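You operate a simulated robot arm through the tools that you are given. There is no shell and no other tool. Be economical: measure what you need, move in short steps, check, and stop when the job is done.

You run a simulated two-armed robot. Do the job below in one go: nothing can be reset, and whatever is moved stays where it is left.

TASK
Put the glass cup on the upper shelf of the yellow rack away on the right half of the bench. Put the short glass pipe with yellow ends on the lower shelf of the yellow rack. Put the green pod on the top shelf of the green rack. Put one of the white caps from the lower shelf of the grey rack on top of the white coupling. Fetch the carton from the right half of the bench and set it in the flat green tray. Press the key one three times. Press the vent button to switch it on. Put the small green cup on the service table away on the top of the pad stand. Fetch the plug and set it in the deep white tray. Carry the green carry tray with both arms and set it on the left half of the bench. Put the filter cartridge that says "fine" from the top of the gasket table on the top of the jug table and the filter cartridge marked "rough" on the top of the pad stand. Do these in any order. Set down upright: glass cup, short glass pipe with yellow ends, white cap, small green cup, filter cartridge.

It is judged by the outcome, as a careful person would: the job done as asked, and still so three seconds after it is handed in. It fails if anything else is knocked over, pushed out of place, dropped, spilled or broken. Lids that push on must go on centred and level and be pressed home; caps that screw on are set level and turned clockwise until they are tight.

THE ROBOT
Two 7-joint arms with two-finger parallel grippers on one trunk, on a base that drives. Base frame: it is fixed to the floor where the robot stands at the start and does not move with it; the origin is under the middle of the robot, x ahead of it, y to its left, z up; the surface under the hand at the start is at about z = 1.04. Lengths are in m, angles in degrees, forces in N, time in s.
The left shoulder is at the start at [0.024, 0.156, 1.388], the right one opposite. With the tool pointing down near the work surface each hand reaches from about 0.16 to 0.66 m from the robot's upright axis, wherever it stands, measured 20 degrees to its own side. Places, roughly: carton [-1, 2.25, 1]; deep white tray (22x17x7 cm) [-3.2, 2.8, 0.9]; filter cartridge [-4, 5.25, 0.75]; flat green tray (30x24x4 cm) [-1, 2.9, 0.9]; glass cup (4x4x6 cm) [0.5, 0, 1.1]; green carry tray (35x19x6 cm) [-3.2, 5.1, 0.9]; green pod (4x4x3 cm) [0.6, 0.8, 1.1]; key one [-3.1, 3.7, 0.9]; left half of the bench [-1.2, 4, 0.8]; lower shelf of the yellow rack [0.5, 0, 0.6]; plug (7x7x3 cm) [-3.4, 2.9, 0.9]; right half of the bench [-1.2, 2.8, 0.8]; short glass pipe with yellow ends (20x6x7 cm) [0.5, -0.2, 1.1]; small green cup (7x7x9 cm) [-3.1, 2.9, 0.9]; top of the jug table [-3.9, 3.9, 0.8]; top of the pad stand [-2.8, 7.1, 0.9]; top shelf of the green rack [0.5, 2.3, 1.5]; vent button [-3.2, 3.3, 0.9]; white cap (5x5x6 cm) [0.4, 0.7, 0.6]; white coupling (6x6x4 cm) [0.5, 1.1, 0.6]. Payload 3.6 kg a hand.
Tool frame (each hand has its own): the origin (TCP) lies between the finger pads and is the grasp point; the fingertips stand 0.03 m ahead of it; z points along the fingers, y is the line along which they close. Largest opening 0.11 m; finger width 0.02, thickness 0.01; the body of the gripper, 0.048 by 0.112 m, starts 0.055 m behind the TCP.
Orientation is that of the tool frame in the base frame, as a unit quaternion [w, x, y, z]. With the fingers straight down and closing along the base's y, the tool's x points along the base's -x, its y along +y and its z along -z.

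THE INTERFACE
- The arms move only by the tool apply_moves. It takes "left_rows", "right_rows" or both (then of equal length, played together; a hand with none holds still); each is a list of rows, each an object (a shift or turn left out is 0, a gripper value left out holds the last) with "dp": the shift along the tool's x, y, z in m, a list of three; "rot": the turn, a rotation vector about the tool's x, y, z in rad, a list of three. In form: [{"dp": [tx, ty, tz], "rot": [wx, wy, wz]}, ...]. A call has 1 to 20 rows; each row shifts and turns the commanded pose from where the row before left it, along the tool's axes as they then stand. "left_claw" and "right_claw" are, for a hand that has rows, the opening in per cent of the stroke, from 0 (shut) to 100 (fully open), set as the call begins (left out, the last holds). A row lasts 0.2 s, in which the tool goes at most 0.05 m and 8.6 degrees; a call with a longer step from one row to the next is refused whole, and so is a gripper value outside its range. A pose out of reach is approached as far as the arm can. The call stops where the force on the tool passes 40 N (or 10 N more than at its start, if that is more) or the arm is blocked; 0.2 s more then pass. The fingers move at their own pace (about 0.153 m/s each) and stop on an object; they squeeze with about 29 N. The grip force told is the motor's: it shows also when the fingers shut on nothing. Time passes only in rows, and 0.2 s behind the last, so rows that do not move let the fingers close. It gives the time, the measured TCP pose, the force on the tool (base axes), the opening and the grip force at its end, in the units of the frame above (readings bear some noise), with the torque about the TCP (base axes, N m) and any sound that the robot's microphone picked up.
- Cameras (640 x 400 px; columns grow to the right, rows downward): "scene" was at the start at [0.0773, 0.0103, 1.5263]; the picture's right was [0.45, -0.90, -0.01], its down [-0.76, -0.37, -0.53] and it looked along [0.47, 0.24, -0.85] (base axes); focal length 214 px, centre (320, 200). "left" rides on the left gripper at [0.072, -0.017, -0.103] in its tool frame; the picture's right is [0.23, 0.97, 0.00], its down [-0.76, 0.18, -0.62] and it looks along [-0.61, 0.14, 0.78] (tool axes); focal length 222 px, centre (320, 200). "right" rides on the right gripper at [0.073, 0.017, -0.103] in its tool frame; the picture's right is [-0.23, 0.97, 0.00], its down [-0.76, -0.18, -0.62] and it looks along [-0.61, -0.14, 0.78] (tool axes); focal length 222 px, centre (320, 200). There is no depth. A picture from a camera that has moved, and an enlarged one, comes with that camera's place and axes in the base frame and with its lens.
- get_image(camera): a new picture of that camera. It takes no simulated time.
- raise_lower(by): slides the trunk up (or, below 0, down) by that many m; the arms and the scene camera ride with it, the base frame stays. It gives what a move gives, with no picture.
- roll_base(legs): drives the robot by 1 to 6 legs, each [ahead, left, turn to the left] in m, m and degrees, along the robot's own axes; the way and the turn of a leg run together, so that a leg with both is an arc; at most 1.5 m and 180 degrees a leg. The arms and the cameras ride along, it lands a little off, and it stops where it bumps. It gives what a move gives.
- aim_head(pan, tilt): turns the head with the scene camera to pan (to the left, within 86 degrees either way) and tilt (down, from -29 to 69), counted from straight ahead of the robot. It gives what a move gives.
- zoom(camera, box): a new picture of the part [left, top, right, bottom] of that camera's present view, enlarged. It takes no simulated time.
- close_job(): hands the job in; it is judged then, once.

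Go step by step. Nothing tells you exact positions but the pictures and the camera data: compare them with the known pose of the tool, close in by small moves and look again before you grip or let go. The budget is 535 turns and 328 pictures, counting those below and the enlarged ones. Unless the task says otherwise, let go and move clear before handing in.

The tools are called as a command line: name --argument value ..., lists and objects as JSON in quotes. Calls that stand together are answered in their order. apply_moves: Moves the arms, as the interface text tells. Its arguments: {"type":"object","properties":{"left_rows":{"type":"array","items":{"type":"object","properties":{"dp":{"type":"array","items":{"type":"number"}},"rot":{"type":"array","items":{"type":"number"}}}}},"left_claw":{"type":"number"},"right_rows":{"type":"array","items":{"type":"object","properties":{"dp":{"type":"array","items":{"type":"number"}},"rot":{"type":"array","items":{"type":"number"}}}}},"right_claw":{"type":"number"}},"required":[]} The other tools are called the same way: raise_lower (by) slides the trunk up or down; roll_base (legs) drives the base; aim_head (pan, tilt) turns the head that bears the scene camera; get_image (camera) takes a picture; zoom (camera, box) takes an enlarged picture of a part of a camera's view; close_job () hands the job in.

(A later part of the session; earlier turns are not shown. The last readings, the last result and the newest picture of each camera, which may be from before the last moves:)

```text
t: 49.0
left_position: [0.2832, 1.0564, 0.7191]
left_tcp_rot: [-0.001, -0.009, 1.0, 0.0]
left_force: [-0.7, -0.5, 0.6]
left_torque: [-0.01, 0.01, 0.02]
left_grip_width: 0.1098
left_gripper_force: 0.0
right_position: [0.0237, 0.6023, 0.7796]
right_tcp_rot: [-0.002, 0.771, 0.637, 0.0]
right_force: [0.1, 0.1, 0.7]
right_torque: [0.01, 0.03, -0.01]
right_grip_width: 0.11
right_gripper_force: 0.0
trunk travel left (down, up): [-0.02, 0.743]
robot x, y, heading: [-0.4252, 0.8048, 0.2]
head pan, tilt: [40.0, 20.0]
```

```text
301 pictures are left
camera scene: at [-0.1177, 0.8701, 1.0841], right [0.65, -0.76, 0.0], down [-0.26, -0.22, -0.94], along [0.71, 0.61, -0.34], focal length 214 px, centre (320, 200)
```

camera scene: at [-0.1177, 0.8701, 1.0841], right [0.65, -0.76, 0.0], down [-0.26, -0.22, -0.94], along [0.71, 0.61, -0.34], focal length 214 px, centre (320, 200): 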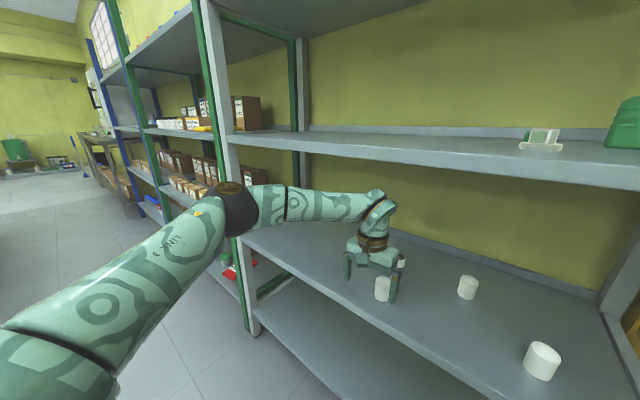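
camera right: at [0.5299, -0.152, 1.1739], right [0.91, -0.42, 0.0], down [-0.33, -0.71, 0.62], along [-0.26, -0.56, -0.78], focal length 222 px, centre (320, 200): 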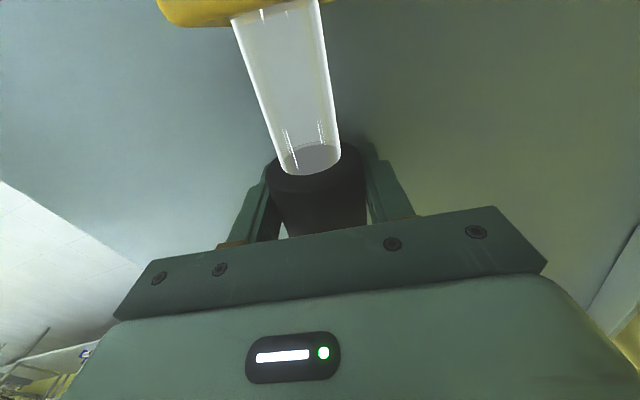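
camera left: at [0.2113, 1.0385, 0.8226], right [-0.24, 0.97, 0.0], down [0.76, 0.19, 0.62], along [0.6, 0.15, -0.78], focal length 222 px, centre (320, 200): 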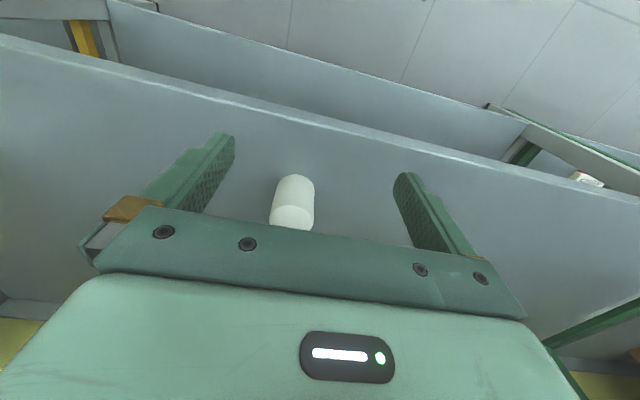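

Cap centre at about [0.367, 1.045]. I raise 2 cm, shift y, and roll 0.085 forward.

apply_moves --left_rows '[{"dp": [0, -0.005, -0.01]}, {"dp": [0, -0.005, -0.01]}]'

roll_base --legs '[[0.085, 0, 0]]'

get_image --camera "left"

get_image --camera "scene"

```text
t: 49.6
left_position: [0.2805, 1.0471, 0.7387]
left_tcp_rot: [0.002, -0.009, 1.0, -0.001]
left_force: [0.7, -0.6, 0.5]
left_torque: [0.04, -0.01, -0.02]
left_grip_width: 0.1102
left_gripper_force: 0.0
left hand out of reach, approached as far as the arm can: row 2
right_position: [0.021, 0.6021, 0.7795]
right_tcp_rot: [-0.001, 0.771, 0.637, 0.001]
right_force: [0.2, -0.4, -0.9]
right_torque: [-0.04, 0.03, 0.0]
right_grip_width: 0.11
right_gripper_force: 0.0
trunk travel left (down, up): [-0.02, 0.743]
robot x, y, heading: [-0.4249, 0.8109, 0.4]
head pan, tilt: [40.0, 20.0]
```

```text
t: 50.6
left_position: [0.3674, 1.0463, 0.7373]
left_tcp_rot: [0.0, -0.009, 1.0, -0.001]
left_force: [0.5, 0.7, -0.8]
left_torque: [0.0, 0.04, -0.01]
left_grip_width: 0.1101
left_gripper_force: 0.1
right_position: [0.1098, 0.6021, 0.7787]
right_tcp_rot: [-0.003, 0.771, 0.637, 0.001]
right_force: [0.6, 1.0, 0.6]
right_torque: [0.0, 0.03, 0.03]
right_grip_width: 0.1099
right_gripper_force: 0.2
trunk travel left (down, up): [-0.02, 0.743]
robot x, y, heading: [-0.3413, 0.8076, 0.3]
head pan, tilt: [40.0, 20.0]
```

```text
300 pictures are left
camera left: at [0.2949, 1.0284, 0.8412], right [-0.24, 0.97, 0.0], down [0.76, 0.19, 0.62], along [0.61, 0.15, -0.78], focal length 222 px, centre (320, 200)
```

left: 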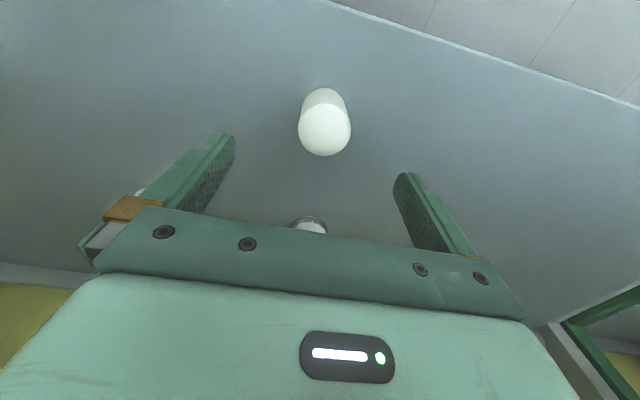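

```text
299 pictures are left
camera scene: at [-0.0307, 0.8703, 1.0838], right [0.65, -0.76, 0.0], down [-0.26, -0.22, -0.94], along [0.72, 0.61, -0.34], focal length 214 px, centre (320, 200)
```

scene: 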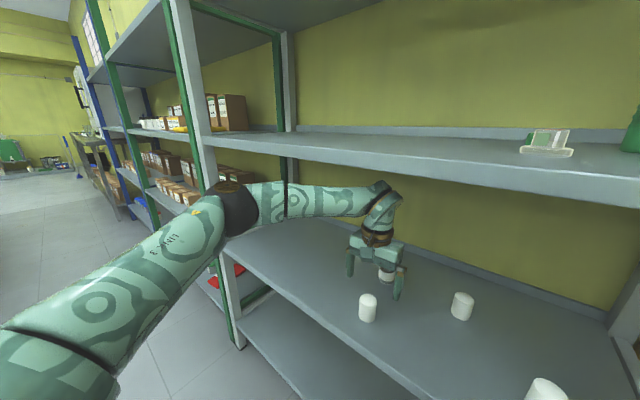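

The hand is centred over the cap. I descend and grip.

apply_moves --left_rows '[{"dp": [0, 0, 0.02]}, {"dp": [0, 0, 0.02]}, {"dp": [0, 0, 0.02]}, {"dp": [0, 0, 0.015]}]'

apply_moves --left_rows '[{}, {}, {}]' --left_claw 0

get_image --camera "left"

```text
t: 51.6
left_position: [0.3676, 1.047, 0.6631]
left_tcp_rot: [0.001, -0.009, 1.0, -0.001]
left_force: [0.0, 0.2, -0.9]
left_torque: [0.01, 0.02, -0.01]
left_grip_width: 0.1099
left_gripper_force: 0.0
right_position: [0.1087, 0.6025, 0.7793]
right_tcp_rot: [-0.003, 0.771, 0.637, 0.0]
right_force: [-0.2, -0.4, -0.2]
right_torque: [0.0, 0.02, -0.02]
right_grip_width: 0.11
right_gripper_force: 0.1
trunk travel left (down, up): [-0.02, 0.743]
robot x, y, heading: [-0.3419, 0.8075, 0.3]
head pan, tilt: [40.0, 20.0]
```

```text
t: 52.4
left_position: [0.3672, 1.0462, 0.6634]
left_tcp_rot: [0.002, -0.009, 1.0, -0.001]
left_force: [-0.1, 0.6, -0.3]
left_torque: [-0.01, -0.05, 0.01]
left_grip_width: 0.0415
left_gripper_force: 29.0
right_position: [0.1082, 0.6014, 0.7803]
right_tcp_rot: [-0.003, 0.771, 0.637, -0.001]
right_force: [0.4, -0.2, -0.2]
right_torque: [0.04, -0.01, 0.0]
right_grip_width: 0.1101
right_gripper_force: 0.0
trunk travel left (down, up): [-0.02, 0.743]
robot x, y, heading: [-0.343, 0.8089, 0.5]
head pan, tilt: [40.0, 20.0]
```

```text
298 pictures are left
camera left: at [0.2949, 1.0279, 0.7678], right [-0.24, 0.97, 0.0], down [0.76, 0.19, 0.63], along [0.61, 0.15, -0.78], focal length 222 px, centre (320, 200)
```

left: 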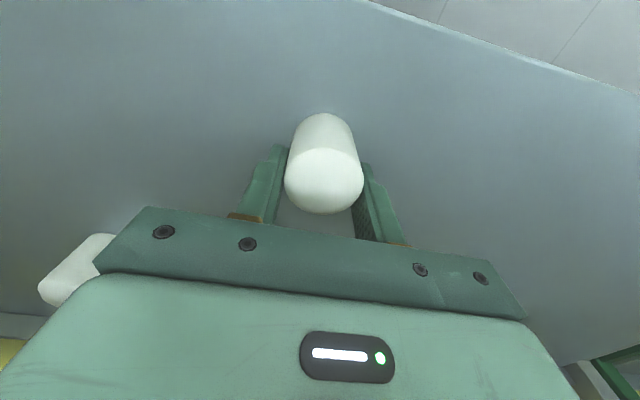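

Gripped. I lift and inspect the coupling closely with the scene camera.

apply_moves --left_rows '[{"dp": [0, 0, -0.02]}, {"dp": [0, 0, -0.02]}, {"dp": [0, 0, -0.02]}, {"dp": [0, 0, -0.02]}, {"dp": [0, 0, 0]}]'

aim_head --pan 20 --tilt 30

get_image --camera "scene"

```text
t: 53.6
left_position: [0.3667, 1.0471, 0.7432]
left_tcp_rot: [0.001, -0.011, 1.0, -0.001]
left_force: [-0.1, 0.4, -1.3]
left_torque: [0.03, 0.0, 0.0]
left_grip_width: 0.0418
left_gripper_force: 29.2
right_position: [0.1079, 0.6023, 0.7798]
right_tcp_rot: [-0.002, 0.771, 0.637, 0.0]
right_force: [-0.1, 0.0, 0.2]
right_torque: [0.0, 0.01, -0.05]
right_grip_width: 0.11
right_gripper_force: 0.0
trunk travel left (down, up): [-0.02, 0.743]
robot x, y, heading: [-0.3386, 0.8104, 0.3]
head pan, tilt: [40.0, 20.0]
```

```text
t: 54.5
left_position: [0.365, 1.0465, 0.7446]
left_tcp_rot: [0.002, -0.011, 1.0, -0.001]
left_force: [0.2, 0.2, -0.6]
left_torque: [-0.01, 0.03, 0.01]
left_grip_width: 0.0417
left_gripper_force: 28.7
right_position: [0.1086, 0.602, 0.7796]
right_tcp_rot: [-0.003, 0.771, 0.637, 0.0]
right_force: [-0.1, 0.8, -1.1]
right_torque: [0.02, 0.01, -0.01]
right_grip_width: 0.11
right_gripper_force: 0.0
trunk travel left (down, up): [-0.02, 0.743]
robot x, y, heading: [-0.339, 0.8073, 0.4]
head pan, tilt: [20.0, 30.0]
```

```text
297 pictures are left
camera scene: at [-0.0183, 0.8416, 1.0683], right [0.35, -0.94, 0.0], down [-0.47, -0.17, -0.87], along [0.81, 0.3, -0.5], focal length 214 px, centre (320, 200)
```

scene: 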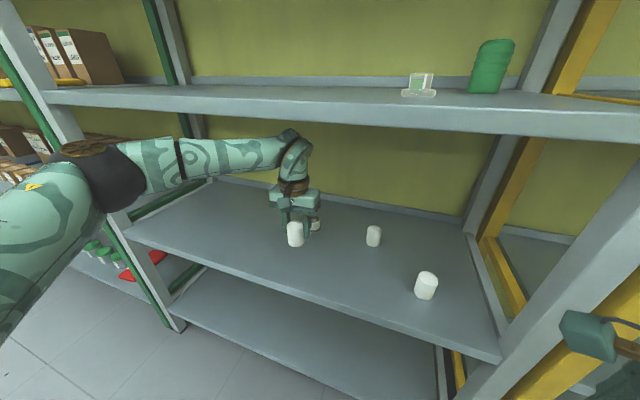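

I retract the right hand a little more, then roll the capped hand forward toward the coupling.

apply_moves --right_rows '[{"dp": [-0.006, -0.029, -0.005]}, {"dp": [-0.006, -0.029, -0.005]}, {"dp": [-0.006, -0.029, -0.005]}, {"dp": [-0.006, -0.029, -0.005]}]' --right_claw 20

roll_base --legs '[[0.09, 0, 0]]'

get_image --camera "left"

zoom --camera "scene" --box '[240, 180, 400, 280]'

```text
t: 55.5
left_position: [0.3654, 1.0479, 0.7446]
left_tcp_rot: [0.001, -0.01, 1.0, -0.002]
left_force: [0.3, 0.4, -0.2]
left_torque: [0.01, -0.03, 0.01]
left_grip_width: 0.0413
left_gripper_force: 29.4
right_position: [0.0574, 0.6143, 0.8329]
right_tcp_rot: [-0.001, 0.771, 0.637, 0.0]
right_force: [-0.8, 0.3, -0.3]
right_torque: [-0.01, 0.02, 0.02]
right_grip_width: 0.0218
right_gripper_force: 0.0
right hand out of reach, approached as far as the arm can: row 1, 2, 3, 4
trunk travel left (down, up): [-0.02, 0.743]
robot x, y, heading: [-0.3396, 0.8089, 0.4]
head pan, tilt: [20.0, 30.0]
```

```text
t: 56.6
left_position: [0.4568, 1.048, 0.7436]
left_tcp_rot: [0.0, -0.01, 1.0, 0.0]
left_force: [-0.2, 0.8, -1.1]
left_torque: [-0.01, 0.04, -0.01]
left_grip_width: 0.0412
left_gripper_force: 29.3
right_position: [0.1491, 0.6144, 0.8315]
right_tcp_rot: [-0.002, 0.772, 0.636, 0.0]
right_force: [0.5, 0.1, -0.7]
right_torque: [-0.01, 0.04, -0.01]
right_grip_width: 0.022
right_gripper_force: 0.1
trunk travel left (down, up): [-0.02, 0.743]
robot x, y, heading: [-0.2506, 0.8115, 0.5]
head pan, tilt: [20.0, 30.0]
```

```text
296 pictures are left
camera left: at [0.3852, 1.0291, 0.8472], right [-0.25, 0.97, 0.0], down [0.76, 0.19, 0.62], along [0.6, 0.15, -0.78], focal length 222 px, centre (320, 200)
```

left: 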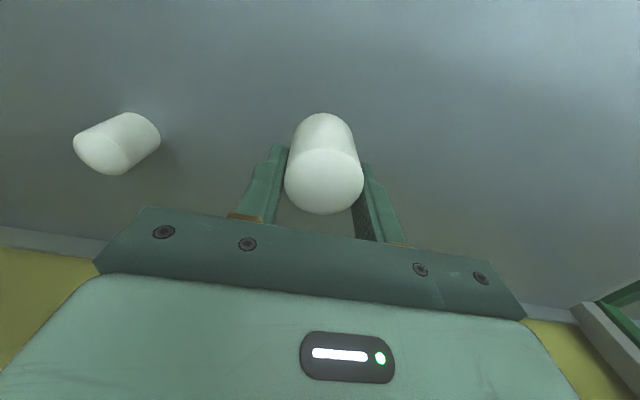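

```text
4.00 times, centred on (320, 230) of scene
camera zoom: at [0.0739, 0.8418, 1.0677], right [0.35, -0.94, 0.0], down [-0.47, -0.17, -0.86], along [0.81, 0.3, -0.5], focal length 858 px, centre (320, 80)
```

zoom: 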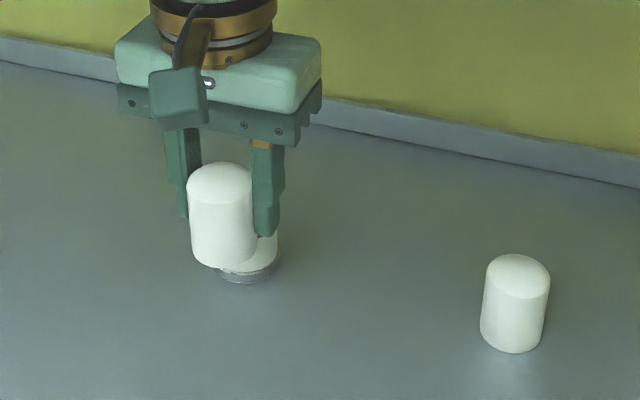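

The held cap hides the coupling; I shift the hand left briefly to measure the coupling properly.

apply_moves --left_rows '[{"dp": [0, 0.03, 0]}, {"dp": [0, 0.03, 0]}, {"dp": [0, 0.03, 0]}]'

zoom --camera "scene" --box '[250, 200, 330, 250]'

```text
t: 57.6
left_position: [0.4133, 1.0977, 0.6866]
left_tcp_rot: [-0.053, -0.037, 0.998, 0.007]
left_force: [-0.6, -0.5, -1.1]
left_torque: [0.01, -0.1, 0.01]
left_grip_width: 0.0417
left_gripper_force: 28.7
left hand out of reach, approached as far as the arm can: row 1, 2, 3
right_position: [0.1788, 0.6, 0.83]
right_tcp_rot: [-0.016, 0.759, 0.651, -0.005]
right_force: [-1.7, -0.5, 0.4]
right_torque: [0.05, -0.1, -0.04]
right_grip_width: 0.022
right_gripper_force: 0.0
trunk travel left (down, up): [-0.02, 0.743]
robot x, y, heading: [-0.2508, 0.7723, 3.6]
head pan, tilt: [20.0, 30.0]
stopped in row 3 (left hand): the arm was blocked; the commanded pose is now the measured one
```

```text
8.00 times, centred on (290, 225) of scene
camera zoom: at [0.1204, 0.823, 1.0558], right [0.4, -0.92, -0.02], down [-0.5, -0.2, -0.84], along [0.77, 0.35, -0.54], focal length 1716 px, centre (560, 0)
```

zoom: 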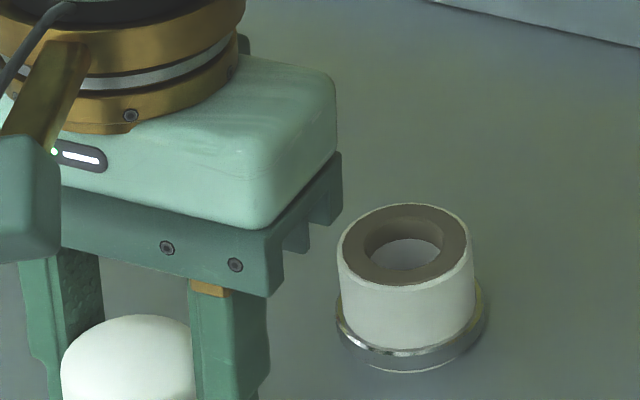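

The arm got blocked and the base turned slightly. I take a look to see what it's touching.

aim_head --pan 45 --tilt 10

get_image --camera "scene"

```text
t: 58.5
left_position: [0.4349, 1.1397, 0.701]
left_tcp_rot: [-0.006, -0.113, 0.994, 0.001]
left_force: [0.2, -0.4, 0.0]
left_torque: [-0.03, 0.01, -0.02]
left_grip_width: 0.0416
left_gripper_force: 28.7
right_position: [0.2006, 0.5968, 0.8359]
right_tcp_rot: [-0.034, 0.765, 0.643, -0.006]
right_force: [0.3, -0.6, 0.1]
right_torque: [-0.03, 0.01, -0.01]
right_grip_width: 0.022
right_gripper_force: 0.1
trunk travel left (down, up): [-0.02, 0.743]
robot x, y, heading: [-0.2499, 0.7535, 6.1]
head pan, tilt: [45.0, 10.0]
```

```text
293 pictures are left
camera scene: at [0.1334, 0.8529, 1.0791], right [0.77, -0.63, -0.06], down [-0.19, -0.14, -0.97], along [0.6, 0.76, -0.23], focal length 214 px, centre (320, 200)
```

scene: 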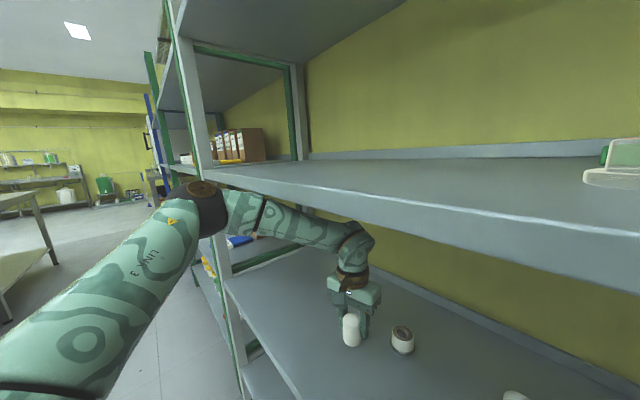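

The elbow is jammed under the shelf above and tipping the robot. I back straight out a bit to free it.

roll_base --legs '[[-0.15, 0, 0]]'

get_image --camera "scene"

```text
t: 59.2
left_position: [0.4009, 1.2017, 0.7195]
left_tcp_rot: [0.049, -0.202, 0.978, 0.021]
left_force: [0.3, 1.0, -3.0]
left_torque: [-0.07, -0.1, -0.02]
left_grip_width: 0.0416
left_gripper_force: 29.2
right_position: [0.132, 0.6244, 0.9169]
right_tcp_rot: [-0.012, 0.802, 0.587, 0.114]
right_force: [-0.2, 0.9, -0.1]
right_torque: [-0.12, 0.02, 0.02]
right_grip_width: 0.0219
right_gripper_force: 0.1
trunk travel left (down, up): [-0.02, 0.743]
robot x, y, heading: [-0.2575, 0.7941, 1.2]
head pan, tilt: [45.0, 10.0]
stopped in leg 1: the robot was blocked; the commanded pose is now the measured one
```

```text
292 pictures are left
camera scene: at [0.1457, 0.8716, 1.0792], right [0.72, -0.69, -0.07], down [-0.21, -0.13, -0.97], along [0.66, 0.71, -0.24], focal length 214 px, centre (320, 200)
```

scene: 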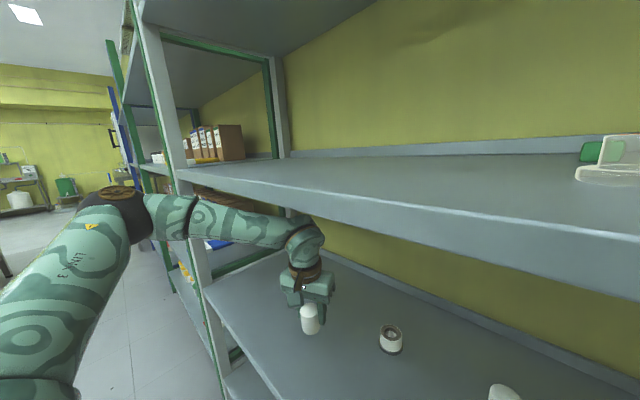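

Still blocked. I check the right side.

aim_head --pan -45 --tilt 20

get_image --camera "scene"

```text
t: 60.9
left_position: [0.3662, 1.1663, 0.7638]
left_tcp_rot: [0.078, -0.139, 0.987, 0.002]
left_force: [0.0, -0.4, -2.1]
left_torque: [0.02, -0.01, 0.02]
left_grip_width: 0.0416
left_gripper_force: 28.9
right_position: [0.0846, 0.6101, 0.9068]
right_tcp_rot: [-0.008, 0.8, 0.594, 0.088]
right_force: [0.9, 0.0, 0.2]
right_torque: [0.01, 0.05, 0.02]
right_grip_width: 0.022
right_gripper_force: 0.0
trunk travel left (down, up): [-0.02, 0.743]
robot x, y, heading: [-0.2571, 0.7857, 2.3]
head pan, tilt: [-45.0, 20.0]
```

```text
291 pictures are left
camera scene: at [0.047, 0.7307, 1.0844], right [-0.68, -0.73, 0.0], down [-0.25, 0.23, -0.94], along [0.69, -0.64, -0.34], focal length 214 px, centre (320, 200)
```

scene: 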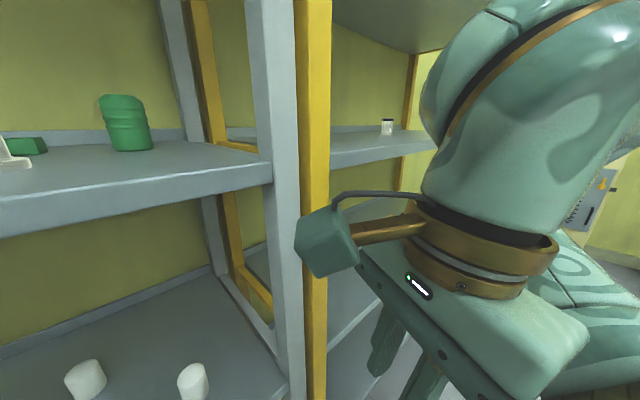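

It has settled level again. I back out a bit to restore a clean posture.

roll_base --legs '[[-0.2, 0, 0], [0, 0.02, -2.3]]'

aim_head --pan 25 --tilt 25

get_image --camera "scene"

```text
t: 62.8
left_position: [0.1889, 1.1536, 0.7649]
left_tcp_rot: [0.079, -0.118, 0.99, 0.0]
left_force: [-0.1, -0.1, -0.7]
left_torque: [-0.02, -0.01, 0.0]
left_grip_width: 0.0418
left_gripper_force: 28.9
right_position: [-0.1147, 0.6102, 0.9065]
right_tcp_rot: [-0.006, 0.812, 0.577, 0.088]
right_force: [-0.5, -0.4, 0.4]
right_torque: [-0.02, 0.01, -0.02]
right_grip_width: 0.0219
right_gripper_force: 0.0
trunk travel left (down, up): [-0.02, 0.743]
robot x, y, heading: [-0.4529, 0.7949, -0.4]
head pan, tilt: [-45.0, 20.0]
```

```text
t: 64.2
left_position: [0.188, 1.1527, 0.7651]
left_tcp_rot: [0.079, -0.118, 0.99, 0.001]
left_force: [-1.0, 0.0, -1.3]
left_torque: [-0.04, -0.02, 0.0]
left_grip_width: 0.0414
left_gripper_force: 28.9
right_position: [-0.1157, 0.6078, 0.9062]
right_tcp_rot: [-0.006, 0.813, 0.575, 0.089]
right_force: [0.6, 0.2, 0.3]
right_torque: [0.01, 0.01, 0.02]
right_grip_width: 0.0221
right_gripper_force: 0.1
trunk travel left (down, up): [-0.02, 0.743]
robot x, y, heading: [-0.4533, 0.7993, -0.5]
head pan, tilt: [25.0, 25.0]
```

```text
290 pictures are left
camera scene: at [-0.1299, 0.8359, 1.0763], right [0.42, -0.91, 0.0], down [-0.39, -0.18, -0.91], along [0.82, 0.38, -0.42], focal length 214 px, centre (320, 200)
```

scene: 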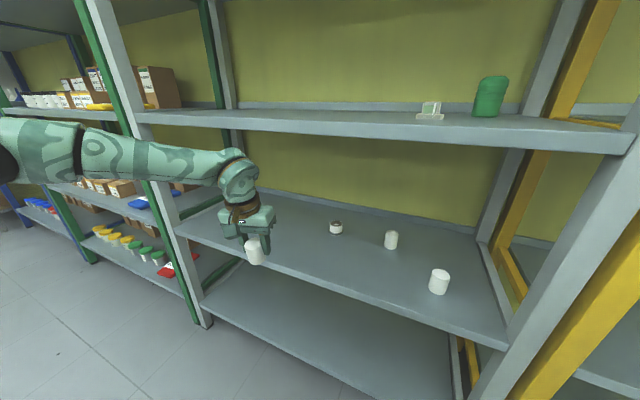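

zoom --camera "scene" --box '[304, 212, 368, 252]'

```text
10.00 times, centred on (336, 232) of scene
camera zoom: at [-0.1299, 0.8359, 1.0763], right [0.42, -0.91, 0.0], down [-0.39, -0.18, -0.91], along [0.82, 0.38, -0.42], focal length 2145 px, centre (160, -120)
```

zoom: 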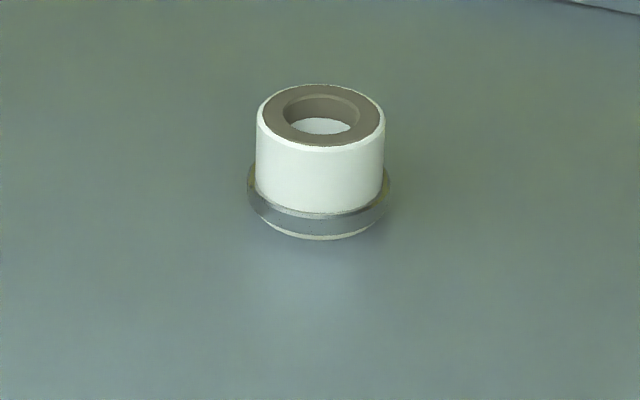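

Coupling top centre at about [0.517, 1.065, 0.66], outer diameter about 5 cm. I straighten the left hand and line it up at y ≈ 1.065 before driving in again.

apply_moves --left_rows '[{"rot": [0, 0.079, 0.118]}, {"rot": [0, 0.079, 0.118]}, {"dp": [-0.015, -0.022, 0.005]}, {"dp": [-0.015, -0.022, 0.005]}, {"dp": [-0.015, -0.022, 0.005]}, {"dp": [-0.015, -0.022, 0.005]}, {}]'

get_image --camera "scene"

```text
t: 65.8
left_position: [0.2582, 1.0694, 0.7486]
left_tcp_rot: [0.026, -0.04, 0.999, 0.0]
left_force: [1.2, 0.5, -1.0]
left_torque: [-0.02, -0.02, 0.02]
left_grip_width: 0.0418
left_gripper_force: 28.9
left hand out of reach, approached as far as the arm can: row 2
right_position: [-0.1154, 0.6092, 0.9077]
right_tcp_rot: [-0.007, 0.813, 0.576, 0.088]
right_force: [0.0, -1.1, -0.9]
right_torque: [0.01, 0.01, 0.02]
right_grip_width: 0.0219
right_gripper_force: 0.0
trunk travel left (down, up): [-0.02, 0.743]
robot x, y, heading: [-0.4558, 0.7997, -0.3]
head pan, tilt: [25.0, 25.0]
```

```text
288 pictures are left
camera scene: at [-0.13, 0.836, 1.0764], right [0.42, -0.91, 0.0], down [-0.39, -0.18, -0.91], along [0.82, 0.38, -0.42], focal length 214 px, centre (320, 200)
```

scene: 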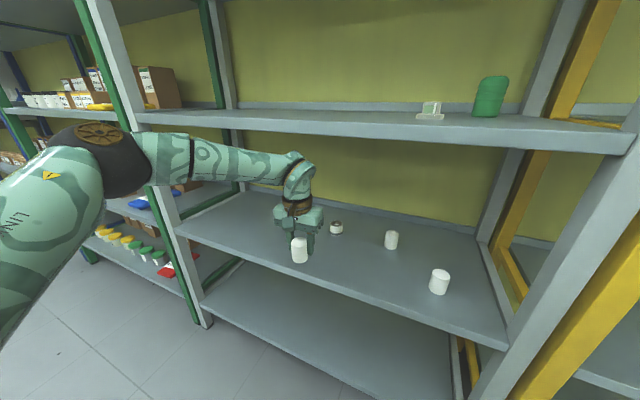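

apply_moves --left_rows '[{"dp": [0, -0.002, 0.01], "rot": [0, 0.026, 0.04]}, {"dp": [0, -0.002, 0.01], "rot": [0, 0.026, 0.04]}, {"dp": [0, 0, 0.011]}, {}]'

get_image --camera "scene"

```text
t: 66.8
left_position: [0.2539, 1.0633, 0.7132]
left_tcp_rot: [0.001, 0.0, 1.0, 0.001]
left_force: [0.4, -0.4, -1.8]
left_torque: [0.02, -0.05, 0.04]
left_grip_width: 0.0414
left_gripper_force: 29.3
left hand out of reach, approached as far as the arm can: row 2
right_position: [-0.114, 0.6077, 0.9067]
right_tcp_rot: [-0.007, 0.813, 0.575, 0.089]
right_force: [0.3, 0.7, -0.9]
right_torque: [0.01, -0.03, 0.01]
right_grip_width: 0.0221
right_gripper_force: 0.0
trunk travel left (down, up): [-0.02, 0.743]
robot x, y, heading: [-0.4526, 0.8022, -0.4]
head pan, tilt: [25.0, 25.0]
```

```text
287 pictures are left
camera scene: at [-0.1299, 0.8359, 1.0763], right [0.42, -0.91, 0.0], down [-0.39, -0.18, -0.91], along [0.82, 0.38, -0.42], focal length 214 px, centre (320, 200)
```

scene: 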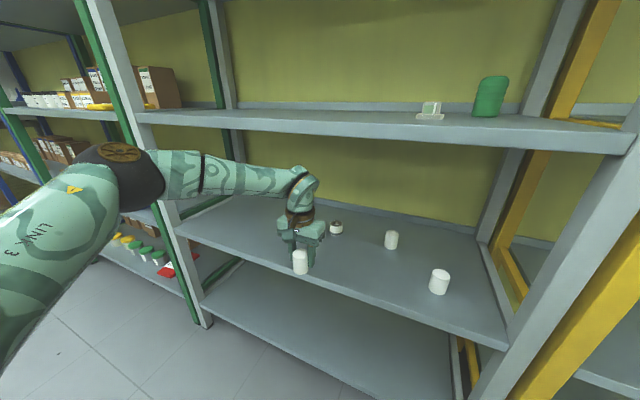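

The elbow top is about 1.0 against the shelf underside about 1.02 – tight. I use the last 2 cm of trunk travel and step the base 5 cm left.

raise_lower --by -0.02

roll_base --legs '[[0, 0.05, 0.4]]'

apply_moves --left_rows '[{"dp": [-0.006, -0.0165, -0.007]}, {"dp": [-0.006, -0.0165, -0.007]}, {"dp": [-0.006, -0.0165, -0.007]}, {}]'

get_image --camera "scene"

```text
t: 67.5
left_position: [0.2533, 1.0645, 0.697]
left_tcp_rot: [0.002, 0.0, 1.0, 0.001]
left_force: [-0.4, 0.4, 0.0]
left_torque: [0.0, 0.02, 0.01]
left_grip_width: 0.0417
left_gripper_force: 28.7
right_position: [-0.106, 0.6088, 0.8827]
right_tcp_rot: [-0.015, 0.814, 0.576, 0.075]
right_force: [-0.9, -0.1, -0.8]
right_torque: [-0.01, -0.04, -0.01]
right_grip_width: 0.022
right_gripper_force: 0.2
trunk travel left (down, up): [0.0, 0.763]
robot x, y, heading: [-0.4529, 0.7972, -0.3]
head pan, tilt: [25.0, 25.0]
```

```text
t: 68.4
left_position: [0.253, 1.1201, 0.6952]
left_tcp_rot: [0.001, -0.005, 1.0, 0.0]
left_force: [0.1, -0.2, -0.2]
left_torque: [0.01, 0.0, -0.02]
left_grip_width: 0.0415
left_gripper_force: 28.9
right_position: [-0.1024, 0.6622, 0.8822]
right_tcp_rot: [-0.016, 0.812, 0.579, 0.075]
right_force: [-0.1, 0.7, -0.2]
right_torque: [0.0, -0.02, 0.02]
right_grip_width: 0.0218
right_gripper_force: 0.0
trunk travel left (down, up): [0.0, 0.763]
robot x, y, heading: [-0.4557, 0.8519, 0.0]
head pan, tilt: [25.0, 25.0]
```

```text
t: 69.4
left_position: [0.264, 1.0737, 0.7176]
left_tcp_rot: [0.001, -0.005, 1.0, 0.001]
left_force: [0.4, 0.4, -0.8]
left_torque: [0.0, 0.0, -0.02]
left_grip_width: 0.0416
left_gripper_force: 29.2
left hand out of reach, approached as far as the arm can: row 3
right_position: [-0.1042, 0.661, 0.8829]
right_tcp_rot: [-0.016, 0.812, 0.579, 0.075]
right_force: [0.3, -0.5, -0.2]
right_torque: [0.03, 0.0, 0.02]
right_grip_width: 0.0222
right_gripper_force: 0.1
trunk travel left (down, up): [0.0, 0.763]
robot x, y, heading: [-0.4489, 0.8532, 0.1]
head pan, tilt: [25.0, 25.0]
```

```text
286 pictures are left
camera scene: at [-0.1171, 0.8888, 1.0545], right [0.42, -0.91, 0.0], down [-0.38, -0.18, -0.91], along [0.82, 0.38, -0.42], focal length 214 px, centre (320, 200)
```

scene: 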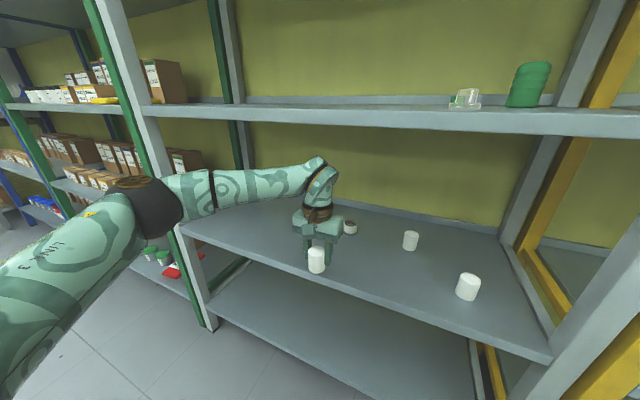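

Elbow now clearly lower. I drive forward 0.2 and check.

roll_base --legs '[[0.2, -0.008, 0]]'

zoom --camera "scene" --box '[240, 160, 400, 260]'

```text
t: 71.0
left_position: [0.4657, 1.066, 0.7163]
left_tcp_rot: [0.0, -0.005, 1.0, 0.0]
left_force: [0.8, -0.2, -1.1]
left_torque: [0.02, 0.01, 0.01]
left_grip_width: 0.0414
left_gripper_force: 28.9
right_position: [0.0982, 0.6538, 0.881]
right_tcp_rot: [-0.016, 0.812, 0.579, 0.075]
right_force: [0.8, 0.2, 0.0]
right_torque: [-0.02, 0.0, -0.02]
right_grip_width: 0.0221
right_gripper_force: 0.0
trunk travel left (down, up): [0.0, 0.763]
robot x, y, heading: [-0.2496, 0.8406, -0.4]
head pan, tilt: [25.0, 25.0]
```

```text
4.00 times, centred on (320, 210) of scene
camera zoom: at [0.0841, 0.8807, 1.0543], right [0.42, -0.91, 0.0], down [-0.38, -0.18, -0.91], along [0.82, 0.38, -0.42], focal length 858 px, centre (320, 160)
```

zoom: 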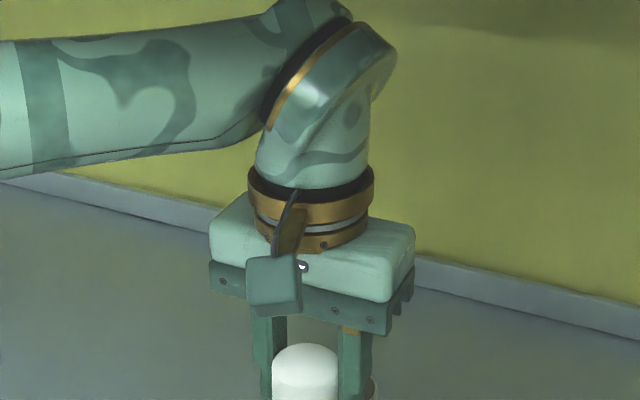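

roll_base --legs '[[0.05, 0, 0.4]]'

aim_head --pan 15 --tilt 35

get_image --camera "scene"

```text
t: 71.9
left_position: [0.5132, 1.0713, 0.7148]
left_tcp_rot: [-0.001, -0.008, 1.0, -0.001]
left_force: [1.1, 0.0, -1.4]
left_torque: [0.0, -0.01, -0.03]
left_grip_width: 0.0415
left_gripper_force: 29.5
right_position: [0.1494, 0.6558, 0.8816]
right_tcp_rot: [-0.017, 0.81, 0.582, 0.075]
right_force: [0.2, 0.1, -0.1]
right_torque: [0.02, 0.05, 0.0]
right_grip_width: 0.0219
right_gripper_force: 0.0
trunk travel left (down, up): [0.0, 0.763]
robot x, y, heading: [-0.2042, 0.8449, 0.6]
head pan, tilt: [25.0, 25.0]
```

```text
t: 72.6
left_position: [0.5125, 1.072, 0.7173]
left_tcp_rot: [0.001, -0.008, 1.0, 0.0]
left_force: [0.4, 0.2, -0.5]
left_torque: [0.0, -0.02, -0.01]
left_grip_width: 0.0416
left_gripper_force: 29.2
right_position: [0.1488, 0.6563, 0.8832]
right_tcp_rot: [-0.017, 0.81, 0.581, 0.076]
right_force: [0.2, 0.2, -0.5]
right_torque: [0.01, 0.01, 0.0]
right_grip_width: 0.0217
right_gripper_force: 0.1
trunk travel left (down, up): [0.0, 0.763]
robot x, y, heading: [-0.1998, 0.8397, 0.5]
head pan, tilt: [15.0, 35.0]
```

```text
284 pictures are left
camera scene: at [0.1344, 0.8675, 1.0388], right [0.27, -0.96, 0.0], down [-0.55, -0.15, -0.82], along [0.79, 0.22, -0.57], focal length 214 px, centre (320, 200)
```

scene: 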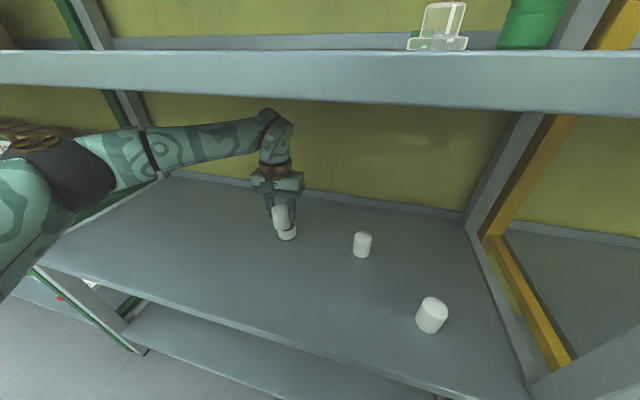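

zoom --camera "scene" --box '[244, 190, 324, 240]'

```text
8.00 times, centred on (284, 215) of scene
camera zoom: at [0.1344, 0.8675, 1.0388], right [0.27, -0.96, 0.0], down [-0.55, -0.15, -0.82], along [0.79, 0.22, -0.57], focal length 1716 px, centre (608, 80)
```

zoom: 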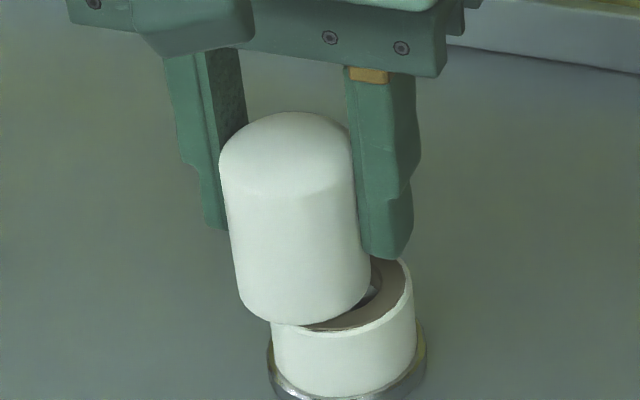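

The cap is about 1.5 cm short in x and 6 mm left. I try fine arm motion.

apply_moves --left_rows '[{"dp": [-0.008, -0.003, 0]}, {"dp": [-0.007, -0.003, 0]}, {}]'

zoom --camera "scene" --box '[244, 190, 324, 240]'

```text
t: 73.4
left_position: [0.5113, 1.0723, 0.7175]
left_tcp_rot: [0.001, -0.009, 1.0, 0.0]
left_force: [0.1, 0.3, -0.9]
left_torque: [0.01, -0.02, -0.01]
left_grip_width: 0.0413
left_gripper_force: 28.2
left hand out of reach, approached as far as the arm can: row 1, 2
right_position: [0.1491, 0.6574, 0.882]
right_tcp_rot: [-0.016, 0.81, 0.582, 0.076]
right_force: [-0.1, -0.1, 0.3]
right_torque: [-0.02, 0.01, 0.0]
right_grip_width: 0.0218
right_gripper_force: 0.0
trunk travel left (down, up): [0.0, 0.763]
robot x, y, heading: [-0.1991, 0.8459, 0.4]
head pan, tilt: [15.0, 35.0]
```

```text
8.00 times, centred on (284, 215) of scene
camera zoom: at [0.1344, 0.8675, 1.0388], right [0.27, -0.96, 0.0], down [-0.55, -0.15, -0.82], along [0.79, 0.22, -0.57], focal length 1716 px, centre (608, 80)
```

zoom: 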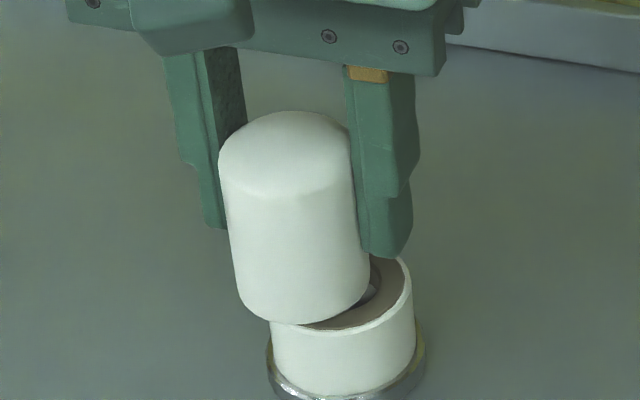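

The arm is at its forward limit; I drive 2.5 cm and then fine-tune backward with the arm.

roll_base --legs '[[0.025, 0, 0]]'

zoom --camera "scene" --box '[244, 190, 324, 240]'

```text
t: 74.2
left_position: [0.5384, 1.0722, 0.7162]
left_tcp_rot: [0.0, -0.008, 1.0, 0.0]
left_force: [-0.4, -0.2, -1.4]
left_torque: [-0.01, 0.03, -0.01]
left_grip_width: 0.0417
left_gripper_force: 29.0
right_position: [0.1746, 0.6564, 0.8806]
right_tcp_rot: [-0.017, 0.81, 0.582, 0.075]
right_force: [0.1, 0.4, 0.6]
right_torque: [0.02, 0.04, 0.05]
right_grip_width: 0.0221
right_gripper_force: 0.1
trunk travel left (down, up): [0.0, 0.763]
robot x, y, heading: [-0.1768, 0.8425, 0.6]
head pan, tilt: [15.0, 35.0]
```

```text
8.00 times, centred on (284, 215) of scene
camera zoom: at [0.1611, 0.8676, 1.0382], right [0.27, -0.96, 0.0], down [-0.55, -0.15, -0.82], along [0.79, 0.22, -0.58], focal length 1716 px, centre (608, 80)
```

zoom: 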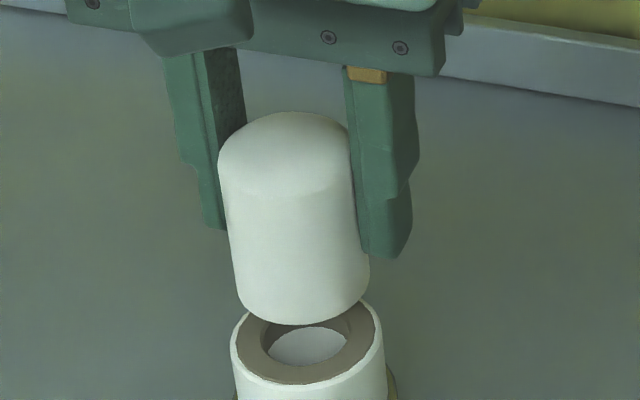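

apply_moves --left_rows '[{"dp": [0.0045, -0.0015, 0]}, {"dp": [0.0045, -0.001, 0]}, {}]'

zoom --camera "scene" --box '[244, 190, 324, 240]'

```text
t: 75.0
left_position: [0.5271, 1.0689, 0.7166]
left_tcp_rot: [0.0, -0.009, 1.0, 0.0]
left_force: [-0.9, -0.9, -1.3]
left_torque: [0.01, -0.06, 0.04]
left_grip_width: 0.0419
left_gripper_force: 29.0
right_position: [0.173, 0.6567, 0.8812]
right_tcp_rot: [-0.016, 0.81, 0.582, 0.075]
right_force: [-0.4, -0.1, 0.4]
right_torque: [-0.03, 0.0, 0.0]
right_grip_width: 0.022
right_gripper_force: 0.1
trunk travel left (down, up): [0.0, 0.763]
robot x, y, heading: [-0.1767, 0.8424, 0.1]
head pan, tilt: [15.0, 35.0]
```

```text
8.00 times, centred on (284, 215) of scene
camera zoom: at [0.1597, 0.8677, 1.0388], right [0.27, -0.96, 0.0], down [-0.55, -0.15, -0.82], along [0.79, 0.22, -0.57], focal length 1716 px, centre (608, 80)
```

zoom: 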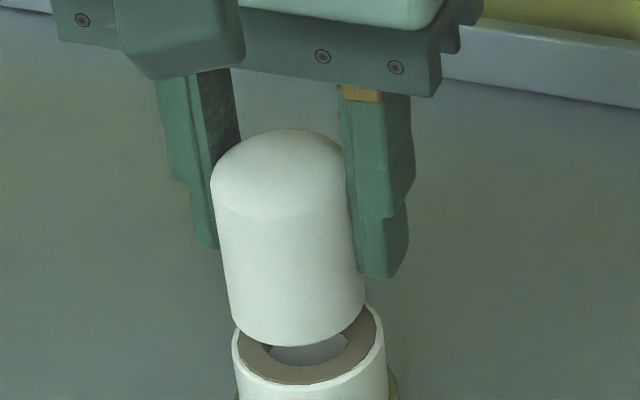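

Arm control is precise. I lower 7 mm and re-check alignment.

apply_moves --left_rows '[{"dp": [0, 0, 0.007]}, {}]'

zoom --camera "scene" --box '[244, 200, 324, 250]'

```text
t: 75.7
left_position: [0.5279, 1.0693, 0.7089]
left_tcp_rot: [0.001, -0.008, 1.0, 0.0]
left_force: [0.1, 0.0, -1.7]
left_torque: [0.01, -0.01, -0.04]
left_grip_width: 0.0417
left_gripper_force: 28.7
right_position: [0.1744, 0.6568, 0.8824]
right_tcp_rot: [-0.017, 0.809, 0.582, 0.076]
right_force: [0.5, 0.9, -0.1]
right_torque: [0.04, 0.01, -0.03]
right_grip_width: 0.0221
right_gripper_force: 0.1
trunk travel left (down, up): [0.0, 0.763]
robot x, y, heading: [-0.1761, 0.8451, 0.3]
head pan, tilt: [15.0, 35.0]
```

```text
8.00 times, centred on (284, 225) of scene
camera zoom: at [0.1597, 0.8676, 1.0388], right [0.27, -0.96, 0.0], down [-0.55, -0.15, -0.82], along [0.79, 0.22, -0.57], focal length 1716 px, centre (608, 0)
```

zoom: 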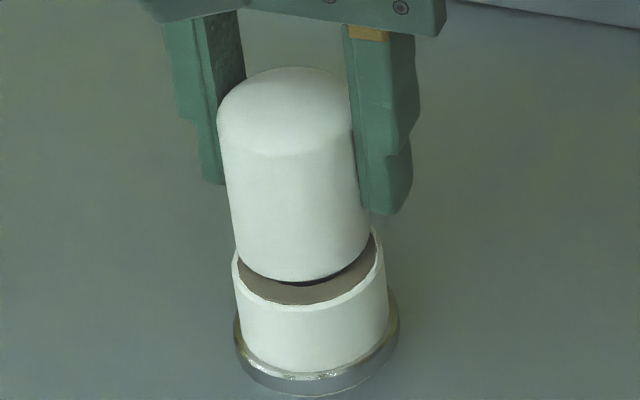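

apply_moves --left_rows '[{"dp": [0.002, -0.002, 0]}, {"dp": [0, 0, 0.005]}, {}]'

zoom --camera "scene" --box '[244, 200, 324, 250]'

```text
t: 76.5
left_position: [0.5278, 1.0655, 0.7055]
left_tcp_rot: [0.001, -0.009, 1.0, 0.0]
left_force: [-0.9, -0.1, -1.3]
left_torque: [0.0, -0.03, 0.03]
left_grip_width: 0.0416
left_gripper_force: 29.5
right_position: [0.1728, 0.6585, 0.8818]
right_tcp_rot: [-0.018, 0.81, 0.581, 0.076]
right_force: [-0.6, -0.9, -0.1]
right_torque: [-0.03, -0.02, 0.01]
right_grip_width: 0.0221
right_gripper_force: 0.1
trunk travel left (down, up): [0.0, 0.763]
robot x, y, heading: [-0.1754, 0.8404, 0.3]
head pan, tilt: [15.0, 35.0]
```

```text
8.00 times, centred on (284, 225) of scene
camera zoom: at [0.1597, 0.8677, 1.0388], right [0.27, -0.96, 0.0], down [-0.55, -0.15, -0.82], along [0.79, 0.22, -0.57], focal length 1716 px, centre (608, 0)
```

zoom: 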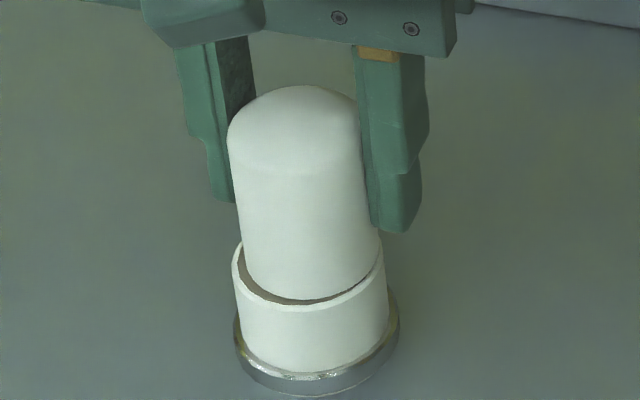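

Concentric now. I lower gently to contact.

apply_moves --left_rows '[{"dp": [0, 0, 0.004]}, {"dp": [0, 0, 0.004]}, {}]'

zoom --camera "scene" --box '[244, 200, 324, 250]'

```text
t: 77.2
left_position: [0.5255, 1.0668, 0.7004]
left_tcp_rot: [0.004, -0.009, 1.0, 0.001]
left_force: [2.7, 2.7, 27.7]
left_torque: [0.27, 0.02, 0.05]
left_grip_width: 0.0421
left_gripper_force: 28.8
right_position: [0.1709, 0.6549, 0.8828]
right_tcp_rot: [-0.016, 0.81, 0.581, 0.077]
right_force: [-0.3, -0.1, -0.4]
right_torque: [-0.02, 0.02, 0.01]
right_grip_width: 0.0219
right_gripper_force: 0.1
trunk travel left (down, up): [0.0, 0.763]
robot x, y, heading: [-0.1725, 0.8413, 0.9]
head pan, tilt: [15.0, 35.0]
```

```text
8.00 times, centred on (284, 225) of scene
camera zoom: at [0.1572, 0.867, 1.04], right [0.27, -0.96, 0.0], down [-0.55, -0.15, -0.82], along [0.79, 0.22, -0.57], focal length 1716 px, centre (608, 0)
```

zoom: 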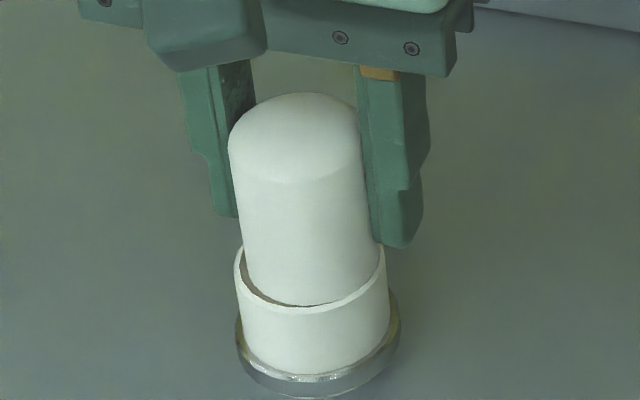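

Contact at 28 N. I relax and release, then check it's level.

apply_moves --left_rows '[{"dp": [0, 0, -0.004]}, {}]'

apply_moves --left_rows '[{}, {}, {}]' --left_claw 70

zoom --camera "scene" --box '[244, 200, 324, 250]'

```text
t: 77.8
left_position: [0.5249, 1.0661, 0.7003]
left_tcp_rot: [0.001, -0.008, 1.0, 0.001]
left_force: [2.4, -2.8, 10.2]
left_torque: [-0.2, -0.22, 0.0]
left_grip_width: 0.0415
left_gripper_force: 29.1
right_position: [0.1736, 0.6568, 0.882]
right_tcp_rot: [-0.017, 0.81, 0.581, 0.076]
right_force: [-0.5, -0.3, 0.6]
right_torque: [0.04, 0.0, 0.01]
right_grip_width: 0.0219
right_gripper_force: 0.0
trunk travel left (down, up): [0.0, 0.763]
robot x, y, heading: [-0.1692, 0.8419, 0.6]
head pan, tilt: [15.0, 35.0]
```

```text
t: 78.7
left_position: [0.5263, 1.0668, 0.7005]
left_tcp_rot: [0.001, -0.008, 1.0, 0.0]
left_force: [-0.2, 0.3, 0.0]
left_torque: [0.01, 0.01, 0.01]
left_grip_width: 0.0769
left_gripper_force: 0.0
right_position: [0.1732, 0.6566, 0.882]
right_tcp_rot: [-0.018, 0.81, 0.582, 0.075]
right_force: [-0.3, -0.3, -0.3]
right_torque: [0.02, -0.01, 0.0]
right_grip_width: 0.0224
right_gripper_force: 0.0
trunk travel left (down, up): [0.0, 0.763]
robot x, y, heading: [-0.1758, 0.8444, 0.5]
head pan, tilt: [15.0, 35.0]
```

```text
8.00 times, centred on (284, 225) of scene
camera zoom: at [0.1596, 0.8676, 1.0388], right [0.27, -0.96, 0.0], down [-0.55, -0.15, -0.82], along [0.79, 0.22, -0.57], focal length 1716 px, centre (608, 0)
```

zoom: 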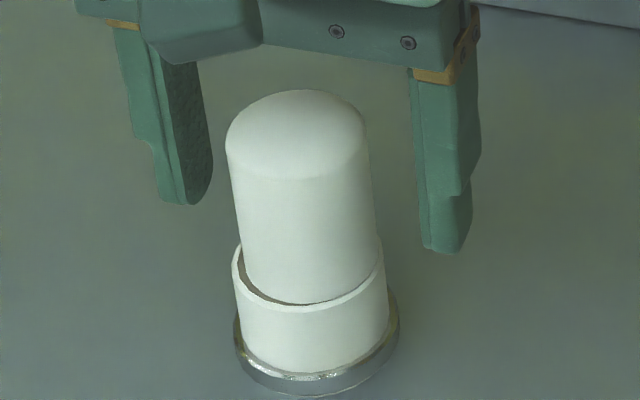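

The cap sits level and centred. I open fully and back straight out.

apply_moves --left_rows '[{}, {"dp": [0, 0, -0.01]}]' --left_claw 100

roll_base --legs '[[-0.4, 0, 0]]'

get_image --camera "scene"

```text
t: 79.2
left_position: [0.5258, 1.0666, 0.7119]
left_tcp_rot: [0.001, -0.009, 1.0, 0.001]
left_force: [-0.3, 0.1, 0.3]
left_torque: [-0.04, -0.01, 0.02]
left_grip_width: 0.1098
left_gripper_force: 0.0
right_position: [0.1727, 0.6571, 0.8812]
right_tcp_rot: [-0.018, 0.81, 0.582, 0.076]
right_force: [0.1, 0.7, 0.1]
right_torque: [0.04, 0.02, -0.02]
right_grip_width: 0.0217
right_gripper_force: 0.1
trunk travel left (down, up): [0.0, 0.763]
robot x, y, heading: [-0.1745, 0.8421, 0.3]
head pan, tilt: [15.0, 35.0]
```

```text
t: 81.8
left_position: [0.1116, 1.0647, 0.7111]
left_tcp_rot: [0.001, -0.011, 1.0, 0.0]
left_force: [0.2, -0.7, -0.3]
left_torque: [0.01, 0.01, 0.01]
left_grip_width: 0.1098
left_gripper_force: 0.1
right_position: [-0.2391, 0.6539, 0.8818]
right_tcp_rot: [-0.017, 0.809, 0.583, 0.075]
right_force: [0.4, 0.0, 0.2]
right_torque: [0.01, 0.01, 0.01]
right_grip_width: 0.0221
right_gripper_force: 0.1
trunk travel left (down, up): [0.0, 0.763]
robot x, y, heading: [-0.5923, 0.839, 1.0]
head pan, tilt: [15.0, 35.0]
```

```text
275 pictures are left
camera scene: at [-0.2546, 0.8647, 1.039], right [0.27, -0.96, 0.0], down [-0.55, -0.16, -0.82], along [0.79, 0.22, -0.57], focal length 214 px, centre (320, 200)
```

scene: 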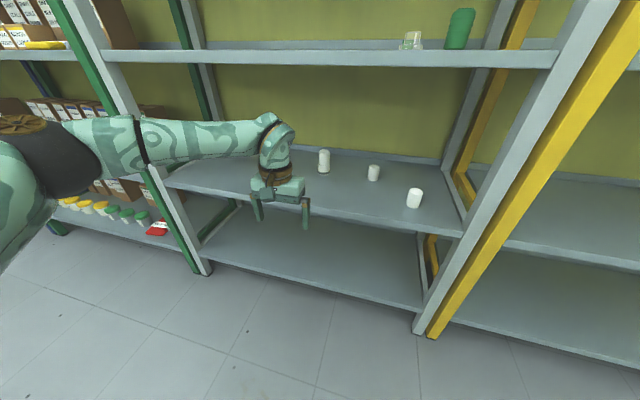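

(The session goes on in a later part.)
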